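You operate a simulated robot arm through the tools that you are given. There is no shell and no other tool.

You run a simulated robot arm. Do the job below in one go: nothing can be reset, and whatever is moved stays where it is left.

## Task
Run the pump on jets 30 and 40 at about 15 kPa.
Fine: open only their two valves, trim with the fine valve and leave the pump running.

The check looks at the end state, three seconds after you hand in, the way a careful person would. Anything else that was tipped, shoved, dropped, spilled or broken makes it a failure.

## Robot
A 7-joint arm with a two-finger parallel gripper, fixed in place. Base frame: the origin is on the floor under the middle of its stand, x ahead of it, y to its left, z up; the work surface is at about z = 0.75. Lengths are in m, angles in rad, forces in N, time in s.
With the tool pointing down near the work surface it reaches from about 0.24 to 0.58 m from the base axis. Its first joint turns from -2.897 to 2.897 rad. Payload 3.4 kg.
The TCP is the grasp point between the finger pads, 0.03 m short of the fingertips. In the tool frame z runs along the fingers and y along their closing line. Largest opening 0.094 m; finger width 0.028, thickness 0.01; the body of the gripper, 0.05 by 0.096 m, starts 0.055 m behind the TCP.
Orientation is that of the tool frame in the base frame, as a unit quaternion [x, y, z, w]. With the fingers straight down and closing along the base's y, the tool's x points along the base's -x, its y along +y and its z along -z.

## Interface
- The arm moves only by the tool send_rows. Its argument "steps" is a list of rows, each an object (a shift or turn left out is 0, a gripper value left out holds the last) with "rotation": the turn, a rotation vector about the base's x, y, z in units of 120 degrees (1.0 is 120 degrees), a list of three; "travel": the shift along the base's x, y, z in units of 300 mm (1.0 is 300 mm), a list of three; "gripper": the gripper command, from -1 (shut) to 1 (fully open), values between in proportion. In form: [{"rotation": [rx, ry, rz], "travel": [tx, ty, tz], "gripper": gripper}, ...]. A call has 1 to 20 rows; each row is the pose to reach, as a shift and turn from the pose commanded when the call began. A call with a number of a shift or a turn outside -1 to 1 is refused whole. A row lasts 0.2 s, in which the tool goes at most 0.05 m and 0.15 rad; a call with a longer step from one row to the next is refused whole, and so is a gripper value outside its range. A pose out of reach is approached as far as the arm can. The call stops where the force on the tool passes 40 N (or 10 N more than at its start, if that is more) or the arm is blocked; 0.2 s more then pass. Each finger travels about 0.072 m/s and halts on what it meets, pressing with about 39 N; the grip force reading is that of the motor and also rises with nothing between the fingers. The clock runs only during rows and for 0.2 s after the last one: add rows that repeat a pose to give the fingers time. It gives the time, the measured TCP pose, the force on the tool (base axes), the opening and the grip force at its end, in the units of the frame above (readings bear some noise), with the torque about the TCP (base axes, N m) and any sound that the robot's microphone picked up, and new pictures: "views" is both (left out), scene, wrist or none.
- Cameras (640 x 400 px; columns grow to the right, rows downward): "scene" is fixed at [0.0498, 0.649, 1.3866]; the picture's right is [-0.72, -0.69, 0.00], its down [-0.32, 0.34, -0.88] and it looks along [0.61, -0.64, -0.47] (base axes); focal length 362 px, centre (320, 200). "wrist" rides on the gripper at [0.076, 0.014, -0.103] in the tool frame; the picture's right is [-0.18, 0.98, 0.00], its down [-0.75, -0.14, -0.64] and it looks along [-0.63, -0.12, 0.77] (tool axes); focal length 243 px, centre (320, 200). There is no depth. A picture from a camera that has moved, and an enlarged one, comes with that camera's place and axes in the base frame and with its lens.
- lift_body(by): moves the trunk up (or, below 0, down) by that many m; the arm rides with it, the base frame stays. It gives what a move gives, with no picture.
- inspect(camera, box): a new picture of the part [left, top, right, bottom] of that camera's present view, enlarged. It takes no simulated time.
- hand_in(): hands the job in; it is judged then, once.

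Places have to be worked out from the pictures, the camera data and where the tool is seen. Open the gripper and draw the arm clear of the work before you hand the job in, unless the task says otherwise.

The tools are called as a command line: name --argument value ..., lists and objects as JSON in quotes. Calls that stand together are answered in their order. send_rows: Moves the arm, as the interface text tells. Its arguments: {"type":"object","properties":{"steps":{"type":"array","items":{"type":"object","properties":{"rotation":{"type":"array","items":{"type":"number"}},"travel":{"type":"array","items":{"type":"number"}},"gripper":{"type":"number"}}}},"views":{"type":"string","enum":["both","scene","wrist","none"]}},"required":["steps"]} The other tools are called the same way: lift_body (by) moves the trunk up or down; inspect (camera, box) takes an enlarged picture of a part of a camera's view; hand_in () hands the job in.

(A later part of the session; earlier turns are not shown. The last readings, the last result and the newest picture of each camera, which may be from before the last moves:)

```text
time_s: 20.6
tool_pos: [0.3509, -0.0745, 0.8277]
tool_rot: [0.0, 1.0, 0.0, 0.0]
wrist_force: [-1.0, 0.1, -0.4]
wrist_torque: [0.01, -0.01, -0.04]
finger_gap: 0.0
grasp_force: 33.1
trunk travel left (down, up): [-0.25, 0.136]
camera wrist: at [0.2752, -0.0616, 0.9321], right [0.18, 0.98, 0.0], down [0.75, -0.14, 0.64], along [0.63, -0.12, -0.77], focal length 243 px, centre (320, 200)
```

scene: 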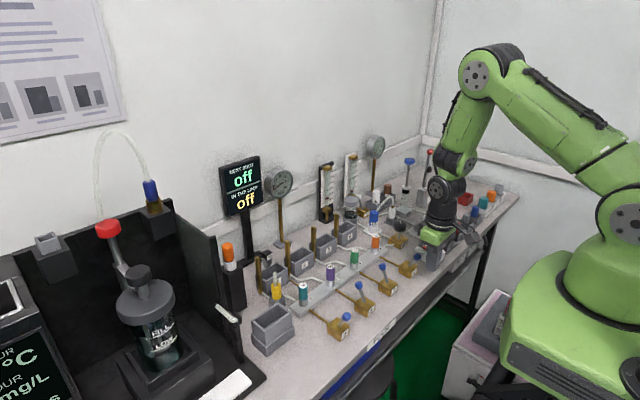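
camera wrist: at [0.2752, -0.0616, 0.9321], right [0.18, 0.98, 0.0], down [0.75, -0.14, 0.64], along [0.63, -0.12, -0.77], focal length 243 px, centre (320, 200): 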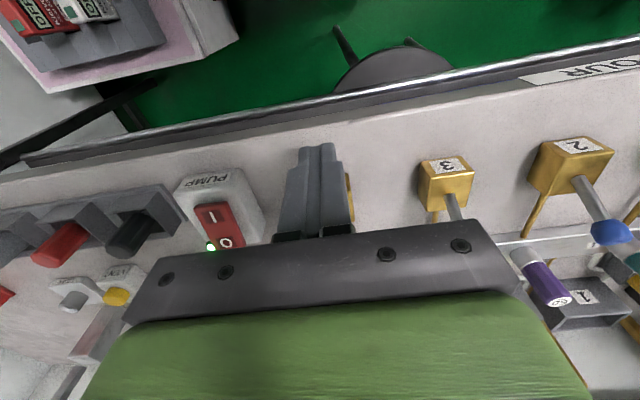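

The fingers are on the −x side of lever 4 with no contact. I'll push +x in small rows to about x = 0.411.

send_rows --steps '[{"travel": [0.025, 0, 0], "gripper": -1}, {"travel": [0.05, 0, 0], "gripper": -1}, {"travel": [0.075, 0, 0], "gripper": -1}, {"travel": [0.1, 0, 0], "gripper": -1}, {"travel": [0.125, 0, 0], "gripper": -1}, {"travel": [0.15, 0, 0], "gripper": -1}, {"travel": [0.17, 0, 0], "gripper": -1}, {"travel": [0.19, 0, 0], "gripper": -1}, {"travel": [0.2, 0, 0], "gripper": -1}]' --views "scene"

inspect --camera "scene" --box '[255, 160, 335, 210]'

inspect --camera "scene" --box '[340, 220, 460, 295]'

```text
time_s: 22.6
tool_pos: [0.4091, -0.0756, 0.8282]
tool_rot: [0.001, 1.0, -0.001, -0.001]
wrist_force: [-7.4, 0.7, 2.7]
wrist_torque: [-0.03, 0.24, 0.04]
finger_gap: 0.0
grasp_force: 33.0
trunk travel left (down, up): [-0.25, 0.136]
```

scene: 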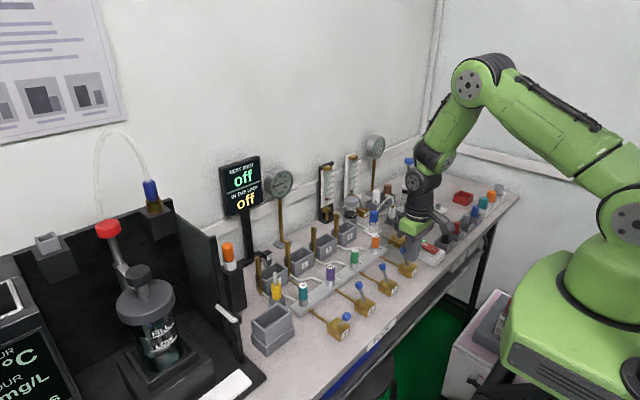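

```text
8.00 times, centred on (295, 185) of scene
camera zoom: at [0.0498, 0.649, 1.3866], right [-0.72, -0.69, 0.0], down [-0.32, 0.34, -0.88], along [0.61, -0.64, -0.47], focal length 2900 px, centre (520, 320)
```

zoom: 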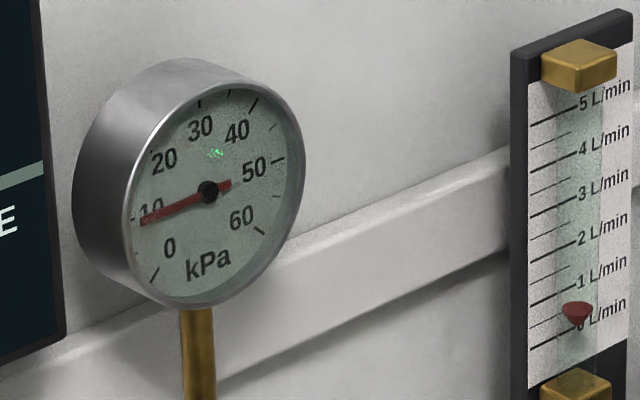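

```text
5.33 times, centred on (400, 258) of scene
camera zoom: at [0.0498, 0.649, 1.3866], right [-0.72, -0.69, 0.0], down [-0.32, 0.34, -0.88], along [0.61, -0.64, -0.47], focal length 1933 px, centre (-107, -107)
```

zoom: 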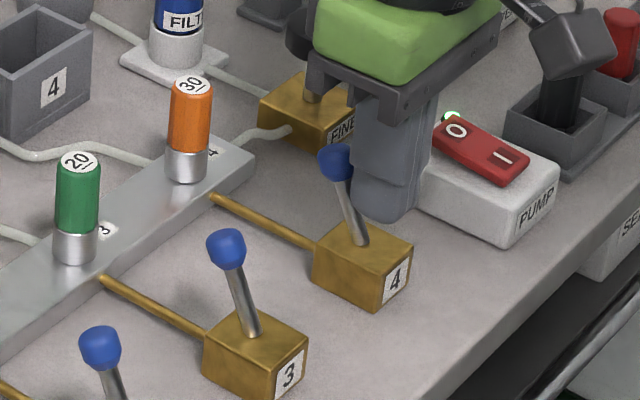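

The pressure rose to about 10 kPa and the flow dropped, so leaning +x is closed and −x is open. Now I'll retreat, pass over the lever and come down on its +x side to reopen it.

send_rows --steps '[{"travel": [-0.08, 0, 0], "gripper": -1}, {"travel": [-0.1, 0, 0.1], "gripper": -1}, {"travel": [-0.08, 0, 0.22], "gripper": -1}, {"travel": [0.04, 0, 0.28], "gripper": -1}, {"travel": [0.16, 0, 0.28], "gripper": -1}, {"travel": [0.215, -0.004, 0.22], "gripper": -1}, {"travel": [0.215, -0.004, 0.1], "gripper": -1}, {"travel": [0.215, -0.004, 0.0], "gripper": -1}, {"travel": [0.215, -0.004, 0.0], "gripper": -1}]' --views "wrist"

inspect --camera "scene" --box '[255, 160, 335, 210]'

```text
time_s: 24.6
tool_pos: [0.4751, -0.0776, 0.8285]
tool_rot: [0.0, 1.0, 0.0, 0.0]
wrist_force: [0.1, -0.4, 0.4]
wrist_torque: [-0.02, 0.03, 0.01]
finger_gap: 0.0
grasp_force: 33.6
trunk travel left (down, up): [-0.25, 0.136]
camera wrist: at [0.4003, -0.0633, 0.9316], right [0.18, 0.98, 0.0], down [0.75, -0.14, 0.64], along [0.63, -0.12, -0.77], focal length 243 px, centre (320, 200)
```

wrist: 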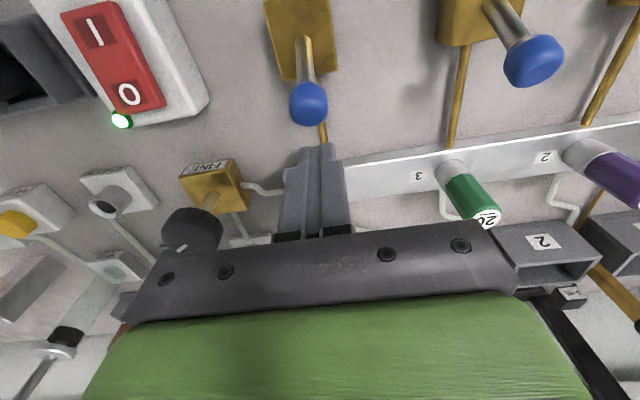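

```text
8.00 times, centred on (295, 185) of scene
camera zoom: at [0.0498, 0.649, 1.3866], right [-0.72, -0.69, 0.0], down [-0.32, 0.34, -0.88], along [0.61, -0.64, -0.47], focal length 2900 px, centre (520, 320)
```

zoom: 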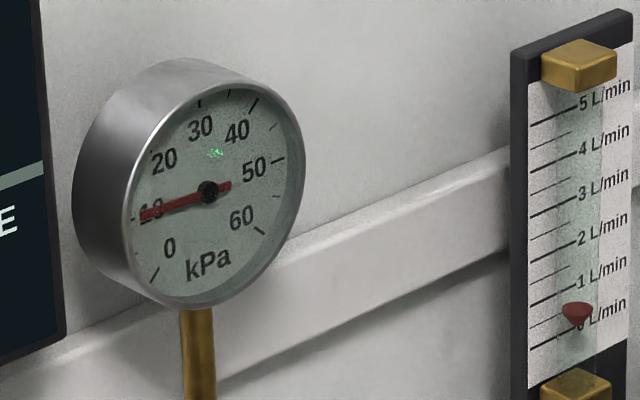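

Lever 4 sits closed at its original lean and the fingers are on its +x side. I'll push it −x to its open stop again, then back off.

send_rows --steps '[{"travel": [-0.03, 0, 0], "gripper": -1}, {"travel": [-0.055, 0, 0], "gripper": -1}, {"travel": [-0.08, 0, 0], "gripper": -1}, {"travel": [-0.105, 0, 0], "gripper": -1}, {"travel": [-0.125, 0, 0], "gripper": -1}, {"travel": [-0.145, 0, 0], "gripper": -1}, {"travel": [-0.165, 0, 0], "gripper": -1}, {"travel": [-0.182, 0, 0], "gripper": -1}, {"travel": [-0.198, 0, 0], "gripper": -1}]' --views "none"

```text
time_s: 26.6
tool_pos: [0.4204, -0.0768, 0.8269]
tool_rot: [0.0, 1.0, 0.0, 0.003]
wrist_force: [15.2, 0.1, 3.5]
wrist_torque: [0.04, -0.42, -0.03]
finger_gap: 0.0001
grasp_force: 32.5
trunk travel left (down, up): [-0.25, 0.136]
```

Force 15 N at the same stop position, so lever 4 is open again. I'll back off, rise, and look at the FINE knob from above.

send_rows --steps '[{"travel": [0.06, 0, 0], "gripper": -1}, {"travel": [0.12, 0, 0.0], "gripper": -1}, {"travel": [0.14, 0, 0.12], "gripper": -1}, {"travel": [0.14, -0.05, 0.26], "gripper": -1}, {"travel": [0.1, -0.03, 0.4], "gripper": -1}, {"travel": [0.1, 0, 0.45], "gripper": -1}, {"travel": [0.1, 0, 0.45], "gripper": -1}]' --views "both"

inspect --camera "wrist" --box '[180, 80, 340, 180]'

inspect --camera "scene" --box '[380, 210, 444, 250]'

inspect --camera "scene" --box '[255, 160, 335, 210]'

```text
time_s: 28.2
tool_pos: [0.4455, -0.0762, 0.9628]
tool_rot: [0.0, 1.0, -0.001, 0.0]
wrist_force: [0.4, 0.0, 0.2]
wrist_torque: [0.03, 0.0, 0.03]
finger_gap: 0.0
grasp_force: 33.3
trunk travel left (down, up): [-0.25, 0.136]
camera wrist: at [0.3701, -0.0631, 1.067], right [0.18, 0.98, 0.0], down [0.75, -0.14, 0.64], along [0.63, -0.12, -0.77], focal length 243 px, centre (320, 200)
```

scene: 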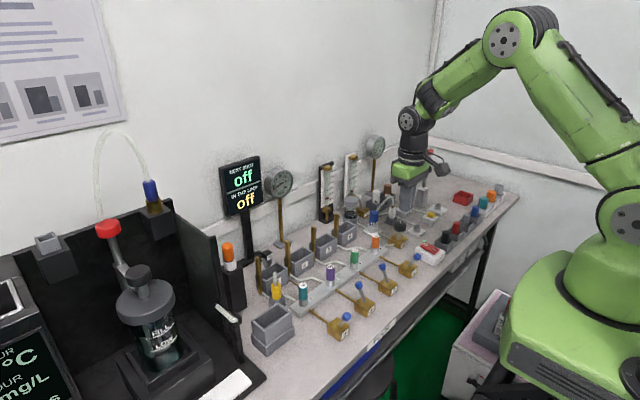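
wrist: 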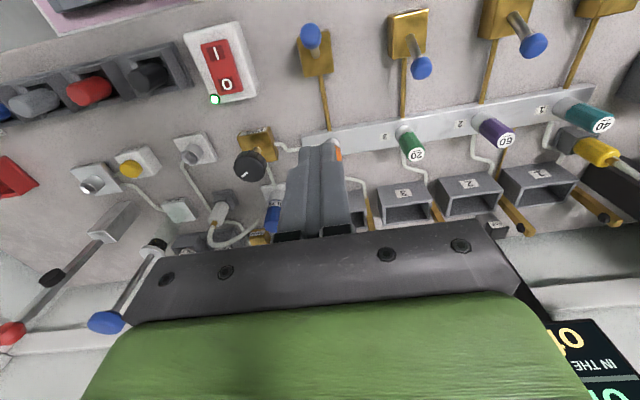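

```text
4.00 times, centred on (260, 130) of wrist
camera zoom: at [0.3701, -0.0631, 1.067], right [0.18, 0.98, 0.0], down [0.75, -0.14, 0.64], along [0.63, -0.12, -0.77], focal length 970 px, centre (560, 480)
```

zoom: 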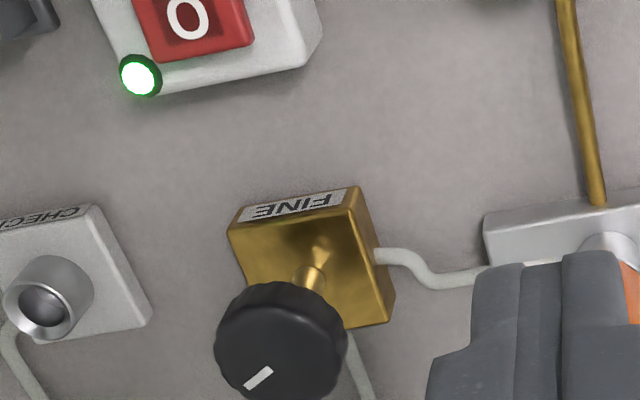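

```text
10.00 times, centred on (412, 230) of scene
camera zoom: at [0.0498, 0.649, 1.3866], right [-0.72, -0.69, 0.0], down [-0.32, 0.34, -0.88], along [0.61, -0.64, -0.47], focal length 3624 px, centre (-600, -100)
```

zoom: 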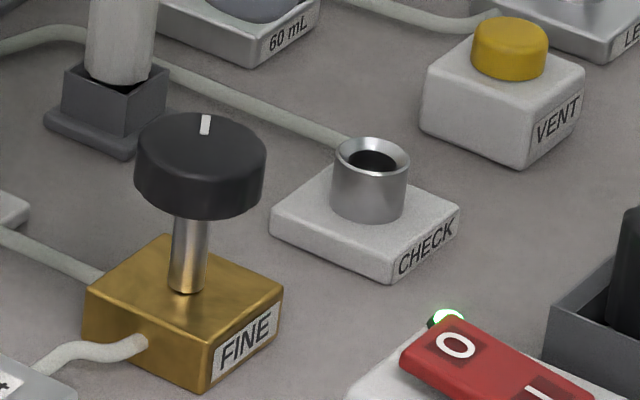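

```text
8.00 times, centred on (295, 185) of scene
camera zoom: at [0.0498, 0.649, 1.3866], right [-0.72, -0.69, 0.0], down [-0.32, 0.34, -0.88], along [0.61, -0.64, -0.47], focal length 2900 px, centre (520, 320)
```

zoom: 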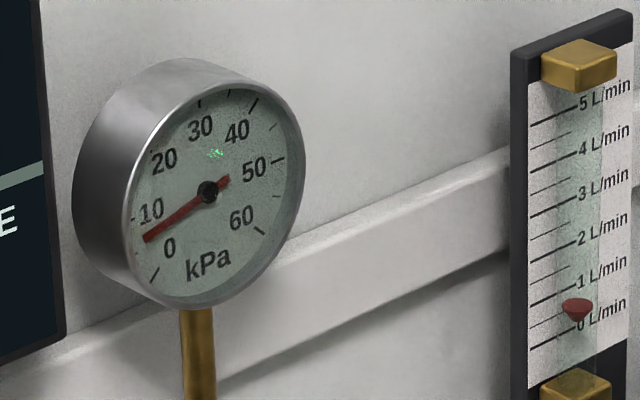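

Lever 4 is open again, with the line back at about 7 kPa. The FINE knob axis triangulates to about (0.507, -0.175), with its top at z ≈ 0.818 and a diameter of about 38 mm. I'll open to 61 mm and hover above it to check alignment.

send_rows --steps '[{"travel": [0.05, -0.09, 0], "gripper": 0.3}, {"travel": [0.11, -0.18, 0], "gripper": 0.3}, {"travel": [0.17, -0.27, 0], "gripper": 0.3}, {"travel": [0.205, -0.328, -0.08], "gripper": 0.3}, {"travel": [0.205, -0.328, -0.2], "gripper": 0.3}, {"travel": [0.205, -0.328, -0.28], "gripper": 0.3}, {"travel": [0.205, -0.328, -0.28], "gripper": 0.3}]' --views "both"

inspect --camera "wrist" --box '[200, 80, 440, 230]'

inspect --camera "scene" --box '[360, 180, 456, 240]'

```text
time_s: 29.8
tool_pos: [0.5085, -0.1757, 0.8774]
tool_rot: [0.0, 1.0, 0.0, 0.0]
wrist_force: [-0.4, 1.0, -0.2]
wrist_torque: [0.01, 0.02, -0.01]
finger_gap: 0.0611
grasp_force: 0.0
trunk travel left (down, up): [-0.25, 0.136]
camera wrist: at [0.4325, -0.1622, 0.9826], right [0.18, 0.98, 0.0], down [0.75, -0.14, 0.64], along [0.63, -0.12, -0.77], focal length 243 px, centre (320, 200)
```

scene: 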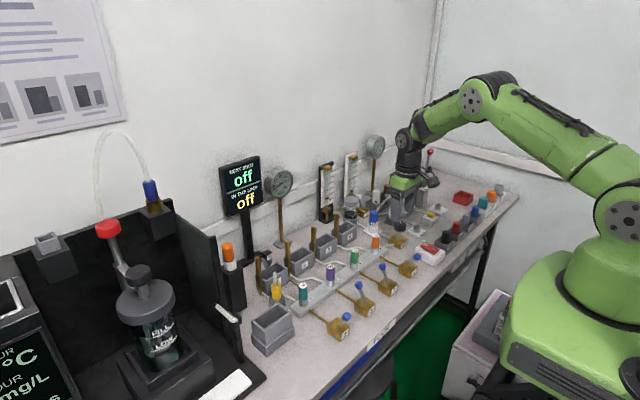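
wrist: 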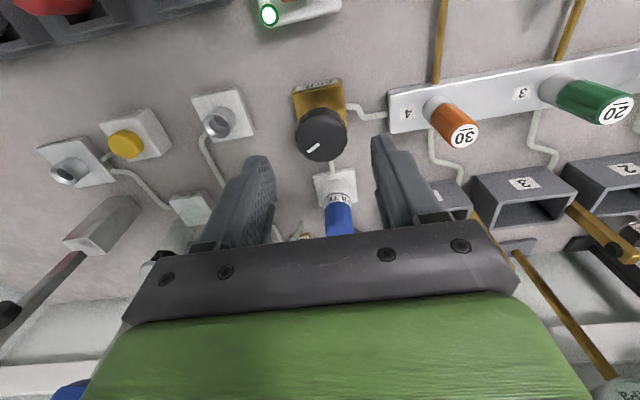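

```text
2.67 times, centred on (320, 155) of wrist
camera zoom: at [0.4325, -0.1622, 0.9826], right [0.18, 0.98, 0.0], down [0.75, -0.14, 0.64], along [0.63, -0.12, -0.77], focal length 647 px, centre (320, 320)
```

zoom: 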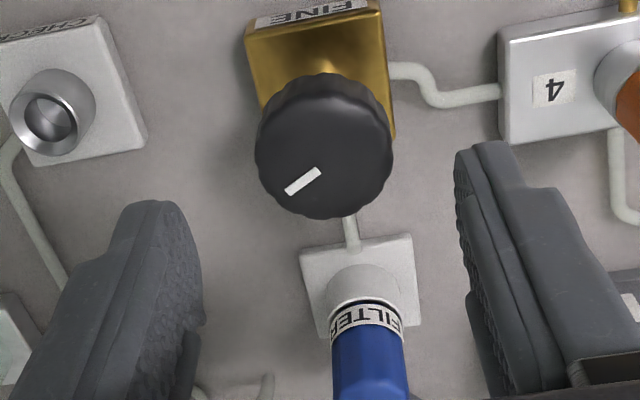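

```text
6.67 times, centred on (408, 210) of scene
camera zoom: at [0.0498, 0.649, 1.3866], right [-0.72, -0.69, 0.0], down [-0.32, 0.34, -0.88], along [0.61, -0.64, -0.47], focal length 2416 px, centre (-267, 133)
```

zoom: 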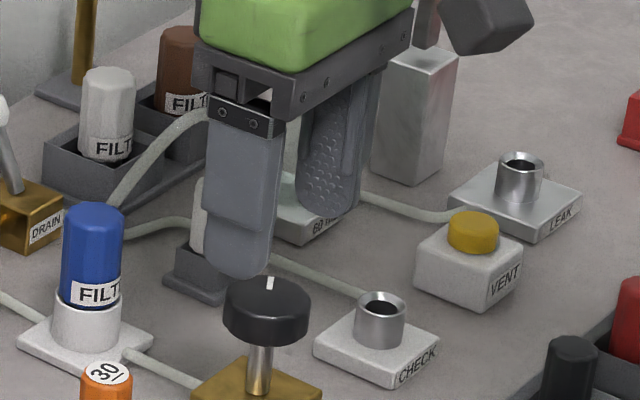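

Knob centre is at about (0.509, -0.176), directly under the TCP at (0.5085, -0.1757), with clearance for both fingers. I'll descend to z ≈ 0.811 with the fingers open, without gripping yet.

send_rows --steps '[{"travel": [0, 0, -0.08], "gripper": 0.3}, {"travel": [0, 0, -0.15], "gripper": 0.3}, {"travel": [0, 0, -0.2], "gripper": 0.3}, {"travel": [0, 0, -0.22], "gripper": 0.3}, {"travel": [0, 0, -0.22], "gripper": 0.3}]' --views "both"

inspect --camera "scene" --box '[360, 190, 456, 250]'

inspect --camera "wrist" --box '[200, 100, 440, 250]'

```text
time_s: 31.0
tool_pos: [0.5072, -0.1747, 0.8128]
tool_rot: [0.0, 1.0, 0.0, 0.0]
wrist_force: [0.2, 0.3, 0.2]
wrist_torque: [0.03, 0.02, -0.02]
finger_gap: 0.0612
grasp_force: 0.0
trunk travel left (down, up): [-0.25, 0.136]
camera wrist: at [0.4322, -0.1621, 0.9171], right [0.18, 0.98, 0.0], down [0.75, -0.14, 0.64], along [0.63, -0.12, -0.77], focal length 243 px, centre (320, 200)
```

scene: 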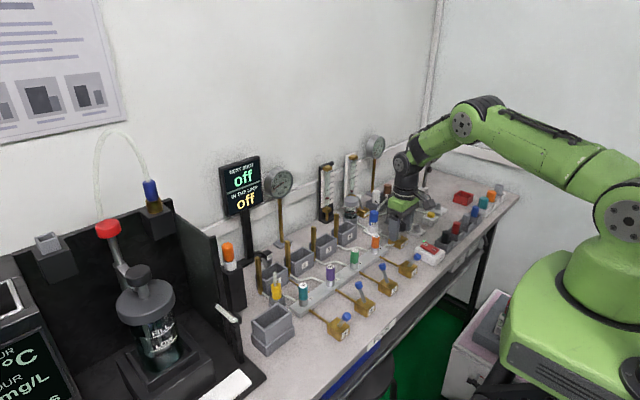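
wrist: 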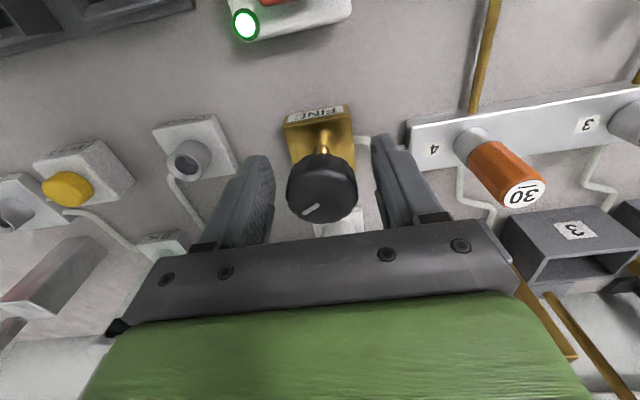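

```text
6.67 times, centred on (408, 220) of scene
camera zoom: at [0.0498, 0.649, 1.3866], right [-0.72, -0.69, 0.0], down [-0.32, 0.34, -0.88], along [0.61, -0.64, -0.47], focal length 2416 px, centre (-267, 67)
```

zoom: 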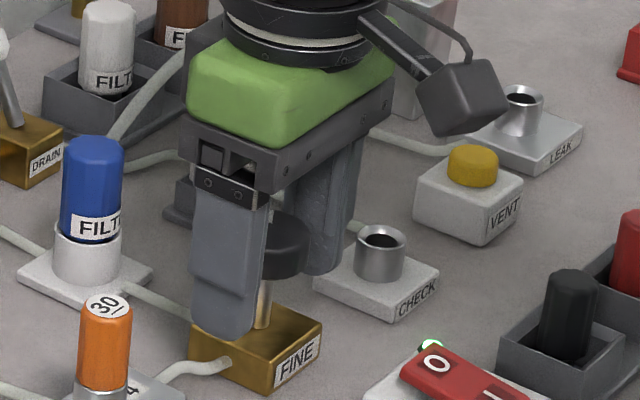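

```text
2.67 times, centred on (320, 175) of wrist
camera zoom: at [0.4322, -0.1621, 0.9171], right [0.18, 0.98, 0.0], down [0.75, -0.14, 0.64], along [0.63, -0.12, -0.77], focal length 647 px, centre (320, 267)
```

zoom: 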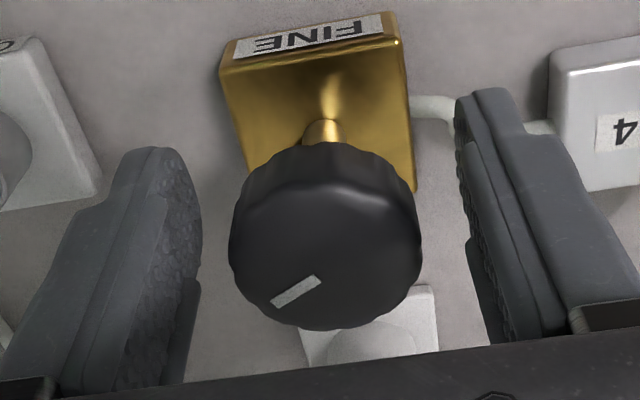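

The knob sits centred between the fingers. I'll close the grip, holding the pose.

send_rows --steps '[{"travel": [0, 0, 0], "gripper": -1}, {"travel": [0, 0, 0], "gripper": -1}, {"travel": [0, 0, 0], "gripper": -1}]' --views "wrist"

```text
time_s: 31.8
tool_pos: [0.5065, -0.1745, 0.8121]
tool_rot: [0.0, 1.0, 0.001, 0.0]
wrist_force: [0.6, 2.4, -1.4]
wrist_torque: [0.03, -0.18, 0.04]
finger_gap: 0.0375
grasp_force: 44.7
trunk travel left (down, up): [-0.25, 0.136]
camera wrist: at [0.4322, -0.1615, 0.9171], right [0.18, 0.98, 0.0], down [0.75, -0.14, 0.64], along [0.63, -0.12, -0.77], focal length 243 px, centre (320, 200)
```

wrist: 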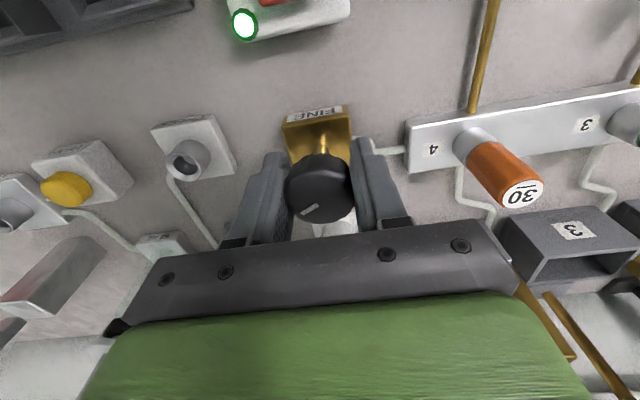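

Gripped at 37.5 mm with small side loads. I'll turn about 24° counter-clockwise (the usual opening direction) and watch the gauge.

send_rows --steps '[{"rotation": [0, 0, 0.05], "gripper": -1}, {"rotation": [0, 0, 0.1], "gripper": -1}, {"rotation": [0, 0, 0.15], "gripper": -1}, {"rotation": [0, 0, 0.2], "gripper": -1}, {"rotation": [0, 0, 0.2], "gripper": -1}, {"rotation": [0, 0, 0.2], "gripper": -1}, {"rotation": [0, 0, 0.2], "gripper": -1}]' --views "both"

inspect --camera "scene" --box '[255, 160, 335, 210]'

inspect --camera "wrist" --box '[200, 100, 440, 250]'

```text
time_s: 33.4
tool_pos: [0.508, -0.1764, 0.8145]
tool_rot: [-0.207, 0.978, -0.001, 0.001]
wrist_force: [3.1, -2.1, 7.1]
wrist_torque: [-0.38, 0.93, -0.02]
finger_gap: 0.0374
grasp_force: 45.3
trunk travel left (down, up): [-0.25, 0.136]
camera wrist: at [0.4332, -0.1944, 0.9171], right [-0.23, 0.97, 0.0], down [0.75, 0.18, 0.64], along [0.63, 0.15, -0.77], focal length 243 px, centre (320, 200)
```

scene: 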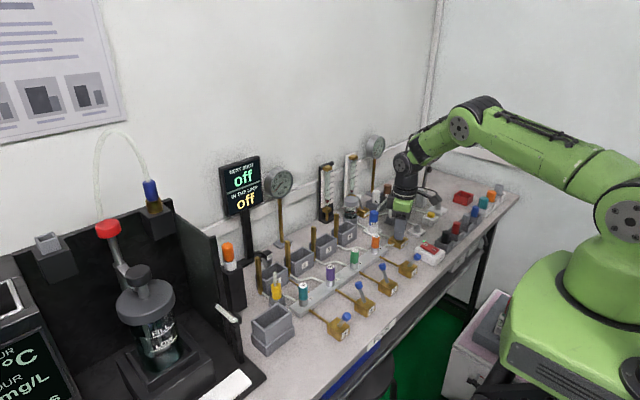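
wrist: 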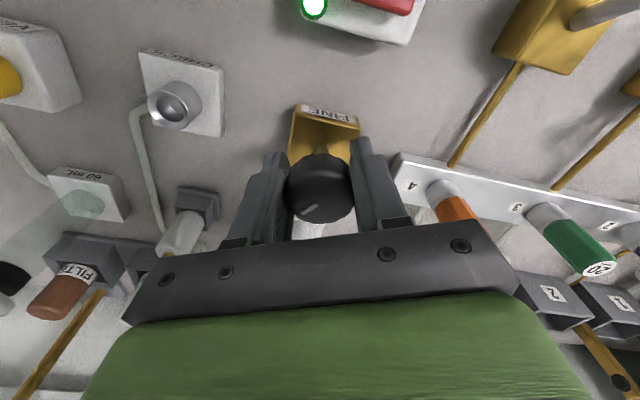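

```text
8.00 times, centred on (295, 185) of scene
camera zoom: at [0.0498, 0.649, 1.3866], right [-0.72, -0.69, 0.0], down [-0.32, 0.34, -0.88], along [0.61, -0.64, -0.47], focal length 2900 px, centre (520, 320)
```

zoom: 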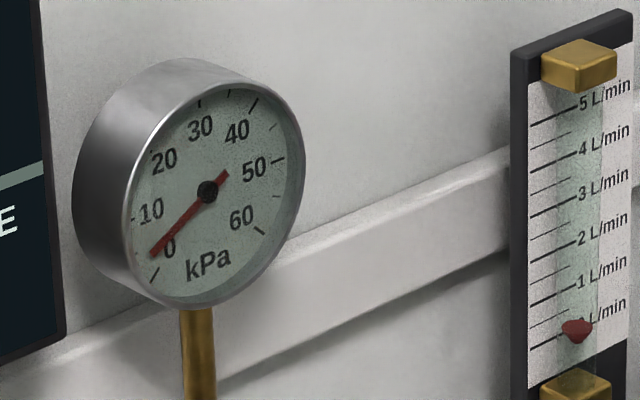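

```text
2.67 times, centred on (320, 175) of wrist
camera zoom: at [0.4332, -0.1944, 0.9171], right [-0.23, 0.97, 0.0], down [0.75, 0.18, 0.64], along [0.63, 0.15, -0.77], focal length 647 px, centre (320, 267)
```

zoom: 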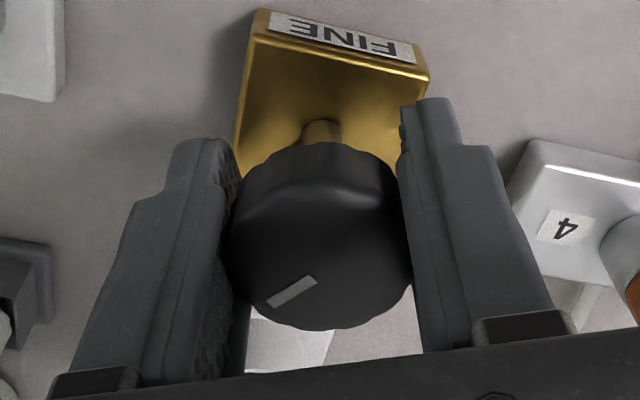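

Counter-clockwise lowered the line to about 4 kPa, so clockwise opens the valve. I'll turn clockwise to about −36° from the starting angle and read again.

send_rows --steps '[{"rotation": [0, 0, -0.06], "gripper": -1}, {"rotation": [0, 0, -0.12], "gripper": -1}, {"rotation": [0, 0, -0.18], "gripper": -1}, {"rotation": [0, 0, -0.24], "gripper": -1}, {"rotation": [0, 0, -0.3], "gripper": -1}, {"rotation": [0, 0, -0.36], "gripper": -1}, {"rotation": [0, 0, -0.42], "gripper": -1}, {"rotation": [0, 0, -0.48], "gripper": -1}, {"rotation": [0, 0, -0.5], "gripper": -1}, {"rotation": [0, 0, -0.5], "gripper": -1}, {"rotation": [0, 0, -0.5], "gripper": -1}, {"rotation": [0, 0, -0.5], "gripper": -1}, {"rotation": [0, 0, -0.5], "gripper": -1}]' --views "both"

inspect --camera "scene" --box '[255, 160, 335, 210]'

inspect --camera "wrist" --box '[200, 100, 440, 250]'

```text
time_s: 36.2
tool_pos: [0.5089, -0.1748, 0.8122]
tool_rot: [0.308, 0.951, 0.0, 0.001]
wrist_force: [5.1, 8.8, 2.4]
wrist_torque: [0.01, -0.45, 0.03]
finger_gap: 0.0374
grasp_force: 44.9
trunk travel left (down, up): [-0.25, 0.136]
camera wrist: at [0.4556, -0.1182, 0.9172], right [0.73, 0.69, 0.0], down [0.53, -0.56, 0.64], along [0.44, -0.47, -0.77], focal length 243 px, centre (320, 200)
```

scene: 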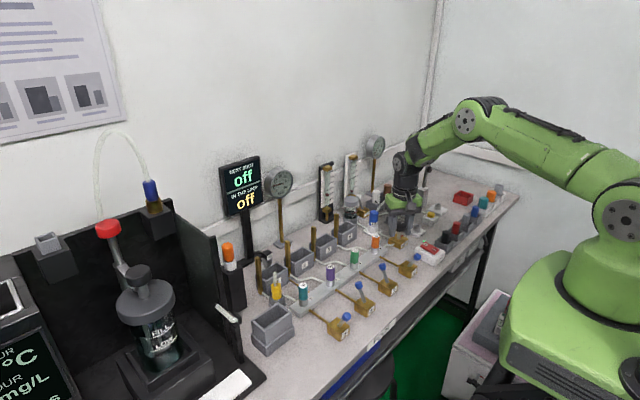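
wrist: 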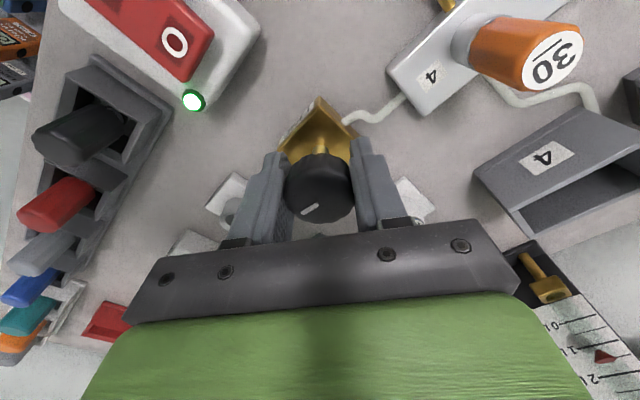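

```text
8.00 times, centred on (295, 185) of scene
camera zoom: at [0.0498, 0.649, 1.3866], right [-0.72, -0.69, 0.0], down [-0.32, 0.34, -0.88], along [0.61, -0.64, -0.47], focal length 2900 px, centre (520, 320)
```

zoom: 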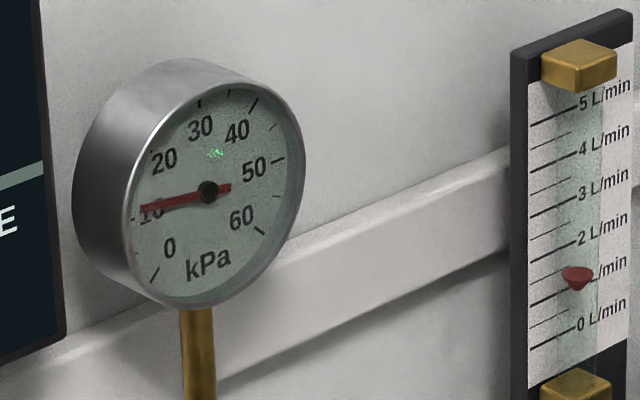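

```text
2.67 times, centred on (320, 175) of wrist
camera zoom: at [0.4556, -0.1182, 0.9172], right [0.73, 0.69, 0.0], down [0.53, -0.56, 0.64], along [0.44, -0.47, -0.77], focal length 647 px, centre (320, 267)
```

zoom: 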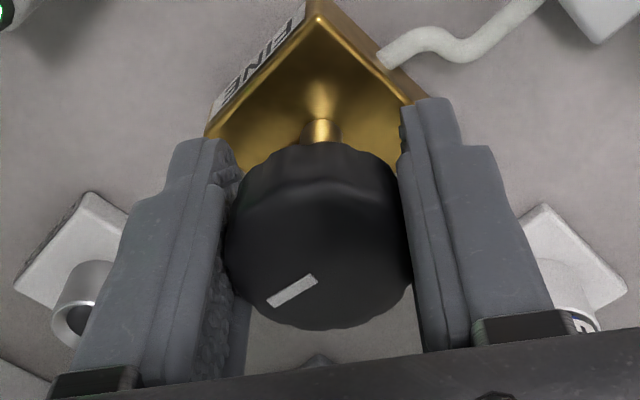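

The line is at about 12 kPa and still clean. At roughly 0.15 kPa per degree I need about 18° more, so I'll turn 13° clockwise and hold for it to settle.

send_rows --steps '[{"rotation": [0, 0, -0.04], "gripper": -1}, {"rotation": [0, 0, -0.08], "gripper": -1}, {"rotation": [0, 0, -0.11], "gripper": -1}, {"rotation": [0, 0, -0.11], "gripper": -1}, {"rotation": [0, 0, -0.11], "gripper": -1}, {"rotation": [0, 0, -0.11], "gripper": -1}, {"rotation": [0, 0, -0.11], "gripper": -1}, {"rotation": [0, 0, -0.11], "gripper": -1}, {"rotation": [0, 0, -0.11], "gripper": -1}, {"rotation": [0, 0, -0.11], "gripper": -1}, {"rotation": [0, 0, -0.11], "gripper": -1}, {"rotation": [0, 0, -0.11], "gripper": -1}, {"rotation": [0, 0, -0.11], "gripper": -1}, {"rotation": [0, 0, -0.11], "gripper": -1}]' --views "scene"

inspect --camera "scene" --box '[264, 170, 296, 200]'

inspect --camera "scene" --box '[255, 160, 335, 210]'

```text
time_s: 39.2
tool_pos: [0.5089, -0.1733, 0.813]
tool_rot: [0.415, 0.91, 0.0, 0.001]
wrist_force: [11.3, 14.4, 5.5]
wrist_torque: [0.29, 0.07, 0.05]
finger_gap: 0.0373
grasp_force: 45.4
trunk travel left (down, up): [-0.25, 0.136]
```

scene: 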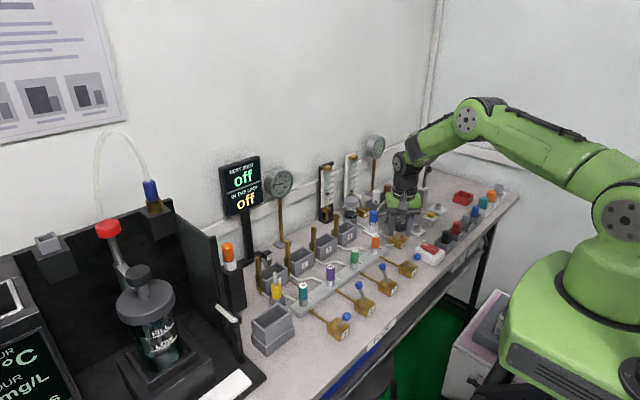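

```text
13.33 times, centred on (280, 185) of scene
camera zoom: at [0.0498, 0.649, 1.3866], right [-0.72, -0.69, 0.0], down [-0.32, 0.34, -0.88], along [0.61, -0.64, -0.47], focal length 4833 px, centre (853, 400)
```

zoom: 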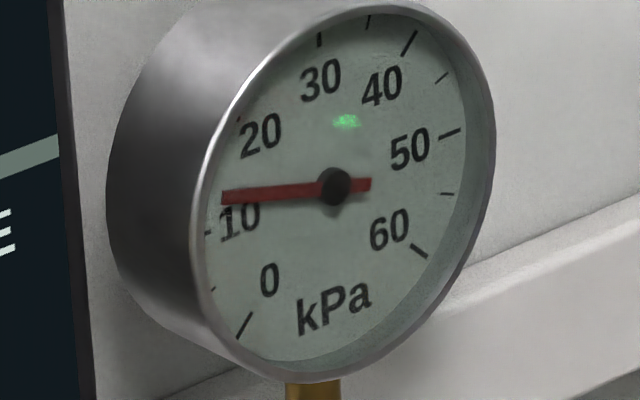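

```text
8.00 times, centred on (295, 185) of scene
camera zoom: at [0.0498, 0.649, 1.3866], right [-0.72, -0.69, 0.0], down [-0.32, 0.34, -0.88], along [0.61, -0.64, -0.47], focal length 2900 px, centre (520, 320)
```

zoom: 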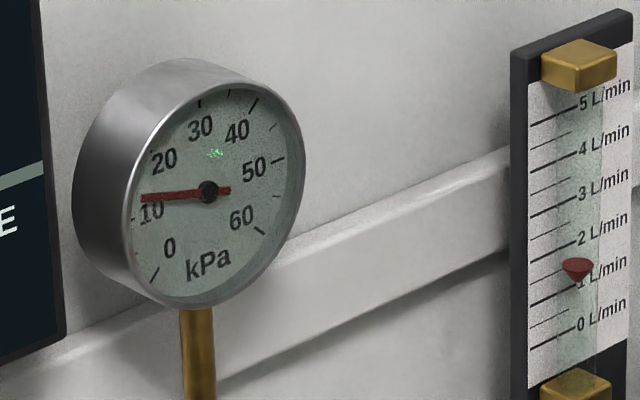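

The needle reads about 13.4 kPa. I'll turn another 15° clockwise with a slight +x+y shift to relieve the side load, then hold.

send_rows --steps '[{"rotation": [0, 0, -0.04], "travel": [0.003, 0.004, 0], "gripper": -1}, {"rotation": [0, 0, -0.08], "travel": [0.006, 0.008, 0], "gripper": -1}, {"rotation": [0, 0, -0.125], "travel": [0.006, 0.008, 0], "gripper": -1}, {"rotation": [0, 0, -0.125], "travel": [0.006, 0.008, 0], "gripper": -1}, {"rotation": [0, 0, -0.125], "travel": [0.006, 0.008, 0], "gripper": -1}, {"rotation": [0, 0, -0.125], "travel": [0.006, 0.008, 0], "gripper": -1}, {"rotation": [0, 0, -0.125], "travel": [0.006, 0.008, 0], "gripper": -1}, {"rotation": [0, 0, -0.125], "travel": [0.006, 0.008, 0], "gripper": -1}, {"rotation": [0, 0, -0.125], "travel": [0.006, 0.008, 0], "gripper": -1}, {"rotation": [0, 0, -0.125], "travel": [0.006, 0.008, 0], "gripper": -1}, {"rotation": [0, 0, -0.125], "travel": [0.006, 0.008, 0], "gripper": -1}, {"rotation": [0, 0, -0.125], "travel": [0.006, 0.008, 0], "gripper": -1}, {"rotation": [0, 0, -0.125], "travel": [0.006, 0.008, 0], "gripper": -1}]' --views "both"

inspect --camera "scene" --box '[264, 170, 296, 200]'

inspect --camera "wrist" --box '[200, 100, 440, 250]'

```text
time_s: 42.0
tool_pos: [0.5088, -0.174, 0.8131]
tool_rot: [0.533, 0.846, 0.0, 0.002]
wrist_force: [2.0, -0.7, 8.1]
wrist_torque: [-0.73, -0.23, -0.01]
finger_gap: 0.0372
grasp_force: 45.1
trunk travel left (down, up): [-0.25, 0.136]
camera wrist: at [0.4895, -0.0989, 0.9171], right [0.97, 0.26, 0.0], down [0.2, -0.74, 0.64], along [0.17, -0.62, -0.77], focal length 243 px, centre (320, 200)
```

scene: 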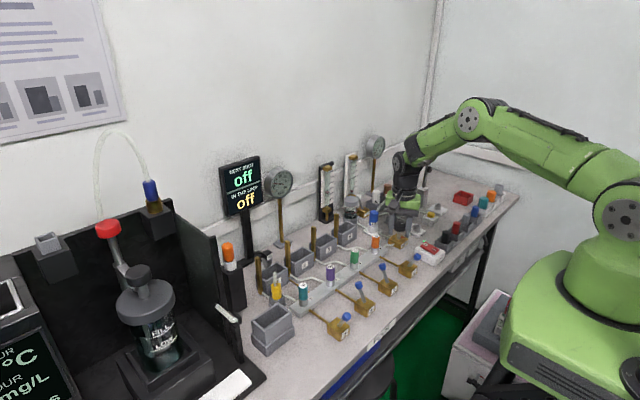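
wrist: 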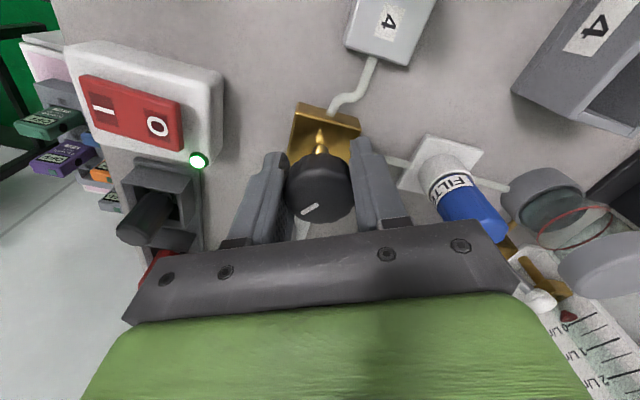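

```text
13.33 times, centred on (280, 185) of scene
camera zoom: at [0.0498, 0.649, 1.3866], right [-0.72, -0.69, 0.0], down [-0.32, 0.34, -0.88], along [0.61, -0.64, -0.47], focal length 4833 px, centre (853, 400)
```

zoom: 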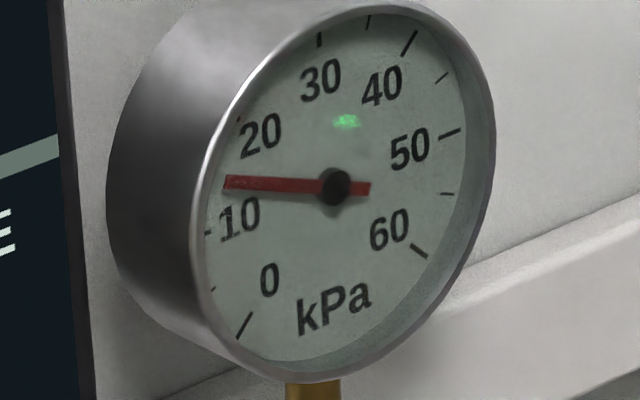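

```text
2.67 times, centred on (320, 175) of wrist
camera zoom: at [0.4895, -0.0989, 0.9171], right [0.97, 0.26, 0.0], down [0.2, -0.74, 0.64], along [0.17, -0.62, -0.77], focal length 647 px, centre (320, 267)
```

zoom: 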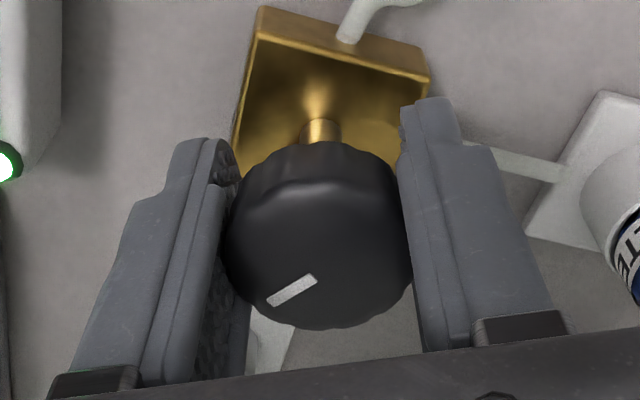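

The needle now reads about 14.8 kPa with low side loads. I'll open the fingers in place and lift straight up.

send_rows --steps '[{"travel": [0, 0, 0], "gripper": 0.3}, {"travel": [0, 0, 0], "gripper": 0.3}, {"travel": [0, 0, 0], "gripper": 0.3}, {"travel": [0, 0, 0.06], "gripper": 0.3}, {"travel": [0, 0, 0.16], "gripper": 0.3}, {"travel": [0, 0, 0.3], "gripper": 0.3}, {"travel": [0, 0, 0.42], "gripper": 0.3}, {"travel": [0, 0, 0.42], "gripper": 0.3}]' --views "both"

inspect --camera "scene" --box '[264, 170, 296, 200]'

inspect --camera "scene" --box '[255, 160, 335, 210]'

```text
time_s: 43.8
tool_pos: [0.5103, -0.1747, 0.9383]
tool_rot: [0.532, 0.847, -0.001, 0.0]
wrist_force: [0.7, 0.1, 0.8]
wrist_torque: [0.0, -0.02, -0.02]
finger_gap: 0.0612
grasp_force: 0.1
trunk travel left (down, up): [-0.25, 0.136]
camera wrist: at [0.4906, -0.0999, 1.0429], right [0.97, 0.26, 0.0], down [0.2, -0.74, 0.64], along [0.17, -0.62, -0.77], focal length 243 px, centre (320, 200)
```

scene: 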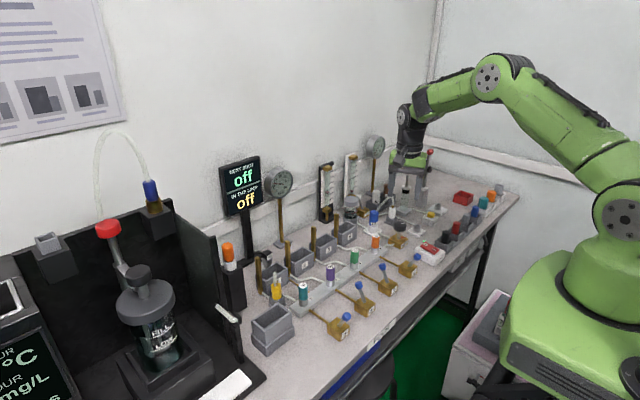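
wrist: 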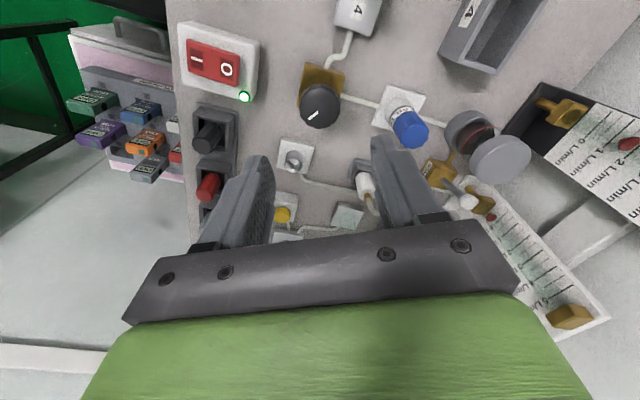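

```text
13.33 times, centred on (280, 185) of scene
camera zoom: at [0.0498, 0.649, 1.3866], right [-0.72, -0.69, 0.0], down [-0.32, 0.34, -0.88], along [0.61, -0.64, -0.47], focal length 4833 px, centre (853, 400)
```

zoom: 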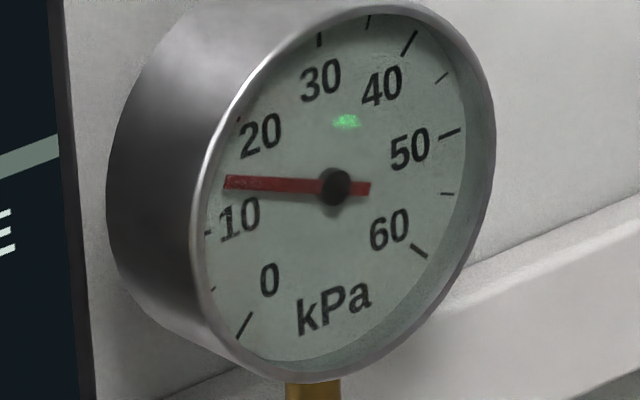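

```text
8.00 times, centred on (295, 185) of scene
camera zoom: at [0.0498, 0.649, 1.3866], right [-0.72, -0.69, 0.0], down [-0.32, 0.34, -0.88], along [0.61, -0.64, -0.47], focal length 2900 px, centre (520, 320)
```

zoom: 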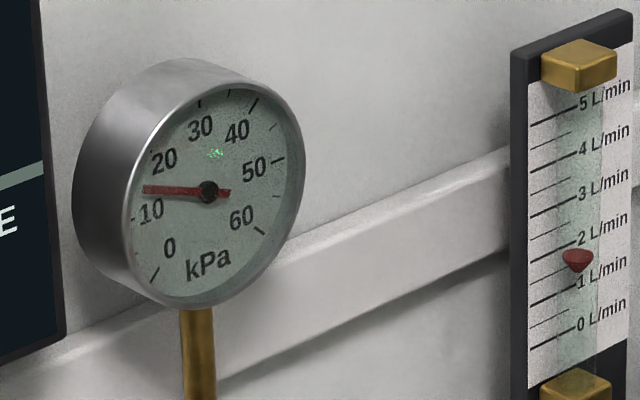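

Stable at about 14.8 kPa after release, with the knob untouched. Now I'll lift the arm well clear, turn the wrist back to neutral and open the gripper fully.

send_rows --steps '[{"travel": [0, 0, 0.1], "gripper": 0.6}, {"travel": [-0.02, 0.03, 0.2], "rotation": [0, 0, 0.06], "gripper": 1}, {"travel": [-0.06, 0.08, 0.3], "rotation": [0, 0, 0.12], "gripper": 1}, {"travel": [-0.12, 0.14, 0.4], "rotation": [0, 0, 0.18], "gripper": 1}, {"travel": [-0.18, 0.2, 0.48], "rotation": [0, 0, 0.24], "gripper": 1}, {"travel": [-0.24, 0.27, 0.52], "rotation": [0, 0, 0.3], "gripper": 1}, {"travel": [-0.3, 0.34, 0.54], "rotation": [0, 0, 0.36], "gripper": 1}, {"travel": [-0.36, 0.4, 0.54], "rotation": [0, 0, 0.42], "gripper": 1}, {"travel": [-0.36, 0.46, 0.54], "rotation": [0, 0, 0.48], "gripper": 1}, {"travel": [-0.36, 0.5, 0.54], "rotation": [0, 0, 0.535], "gripper": 1}, {"travel": [-0.36, 0.5, 0.54], "rotation": [0, 0, 0.535], "gripper": 1}]' --views "both"

inspect --camera "scene" --box '[264, 170, 296, 200]'

inspect --camera "scene" --box '[240, 225, 440, 350]'

inspect --camera "scene" --box '[310, 130, 502, 250]'

inspect --camera "wrist" --box '[120, 20, 440, 220]'

```text
time_s: 46.2
tool_pos: [0.4006, -0.0233, 1.1003]
tool_rot: [-0.001, 1.0, 0.0, 0.0]
wrist_force: [-0.4, -0.9, 0.7]
wrist_torque: [-0.01, 0.03, 0.0]
finger_gap: 0.0937
grasp_force: 0.2
trunk travel left (down, up): [-0.25, 0.136]
camera wrist: at [0.3259, -0.0096, 1.2046], right [0.18, 0.98, 0.0], down [0.75, -0.14, 0.64], along [0.63, -0.12, -0.77], focal length 243 px, centre (320, 200)
```

scene: 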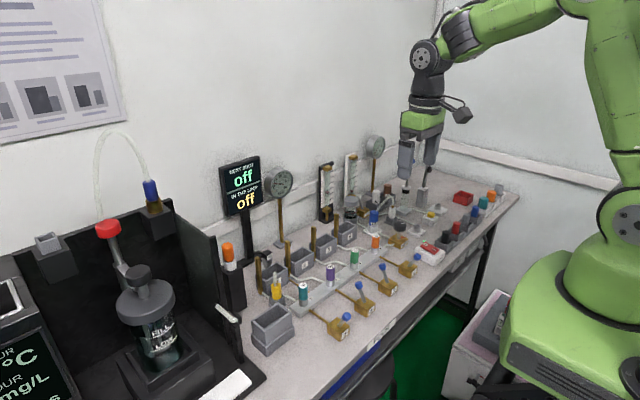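
wrist: 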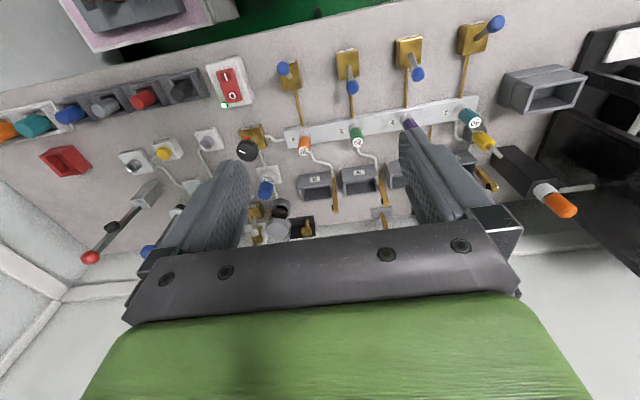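

```text
13.33 times, centred on (280, 185) of scene
camera zoom: at [0.0498, 0.649, 1.3866], right [-0.72, -0.69, 0.0], down [-0.32, 0.34, -0.88], along [0.61, -0.64, -0.47], focal length 4833 px, centre (853, 400)
```

zoom: 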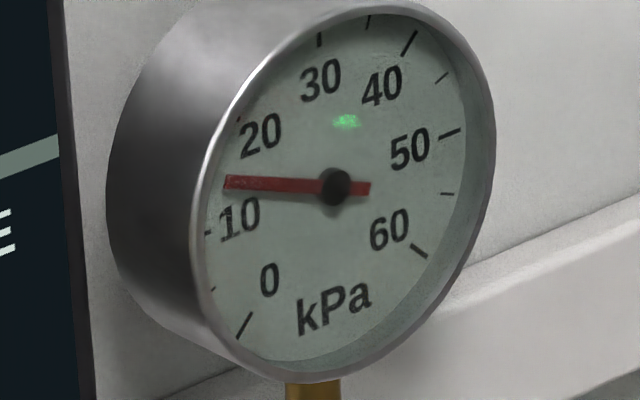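

```text
3.20 times, centred on (340, 288) of scene
camera zoom: at [0.0498, 0.649, 1.3866], right [-0.72, -0.69, 0.0], down [-0.32, 0.34, -0.88], along [0.61, -0.64, -0.47], focal length 1160 px, centre (256, -80)
```

zoom: 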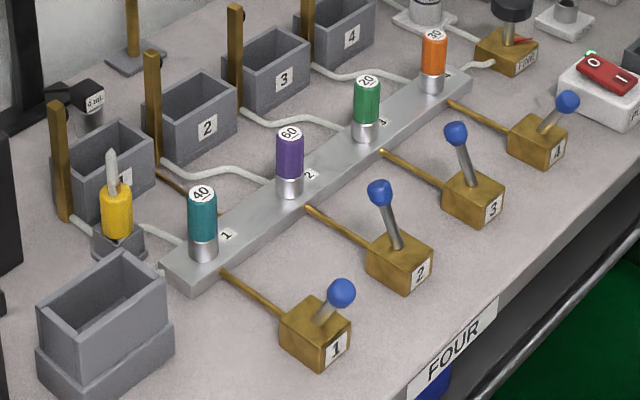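

```text
3.33 times, centred on (406, 190) of scene
camera zoom: at [0.0498, 0.649, 1.3866], right [-0.72, -0.69, 0.0], down [-0.32, 0.34, -0.88], along [0.61, -0.64, -0.47], focal length 1208 px, centre (33, 233)
```

zoom: 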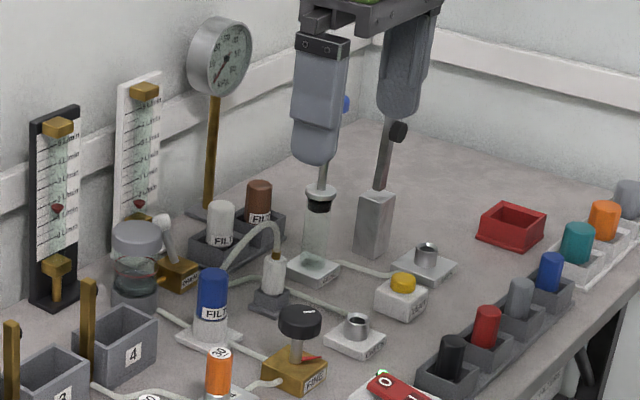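

```text
2.00 times, centred on (280, 120) of wrist
camera zoom: at [0.3259, -0.0096, 1.2046], right [0.18, 0.98, 0.0], down [0.75, -0.14, 0.64], along [0.63, -0.12, -0.77], focal length 485 px, centre (400, 360)
```

zoom: 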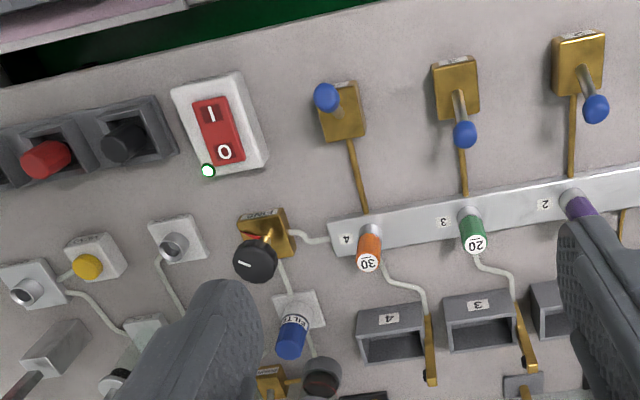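

Levers 1 and 4 are open, 2 and 3 closed, the pump lamp is green and the gauge is steady at about 14.8 kPa. There is a red patch on the FINE valve body that I didn't notice earlier, so I'll zoom in on it.

inspect --camera "scene" --box '[380, 215, 428, 250]'

inspect --camera "wrist" --box '[220, 110, 300, 170]'

```text
11.43 times, centred on (404, 232) of scene
camera zoom: at [0.0498, 0.649, 1.3866], right [-0.72, -0.69, 0.0], down [-0.32, 0.34, -0.88], along [0.61, -0.64, -0.47], focal length 4142 px, centre (-640, -171)
```

zoom: 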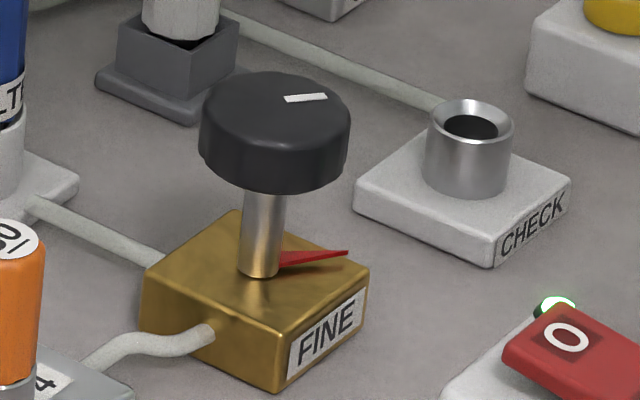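

```text
6.67 times, centred on (260, 140) of wrist
camera zoom: at [0.3259, -0.0096, 1.2046], right [0.18, 0.98, 0.0], down [0.75, -0.14, 0.64], along [0.63, -0.12, -0.77], focal length 1618 px, centre (720, 600)
```

zoom: 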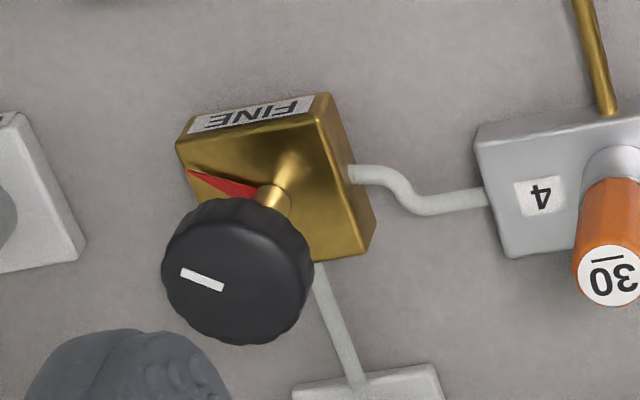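

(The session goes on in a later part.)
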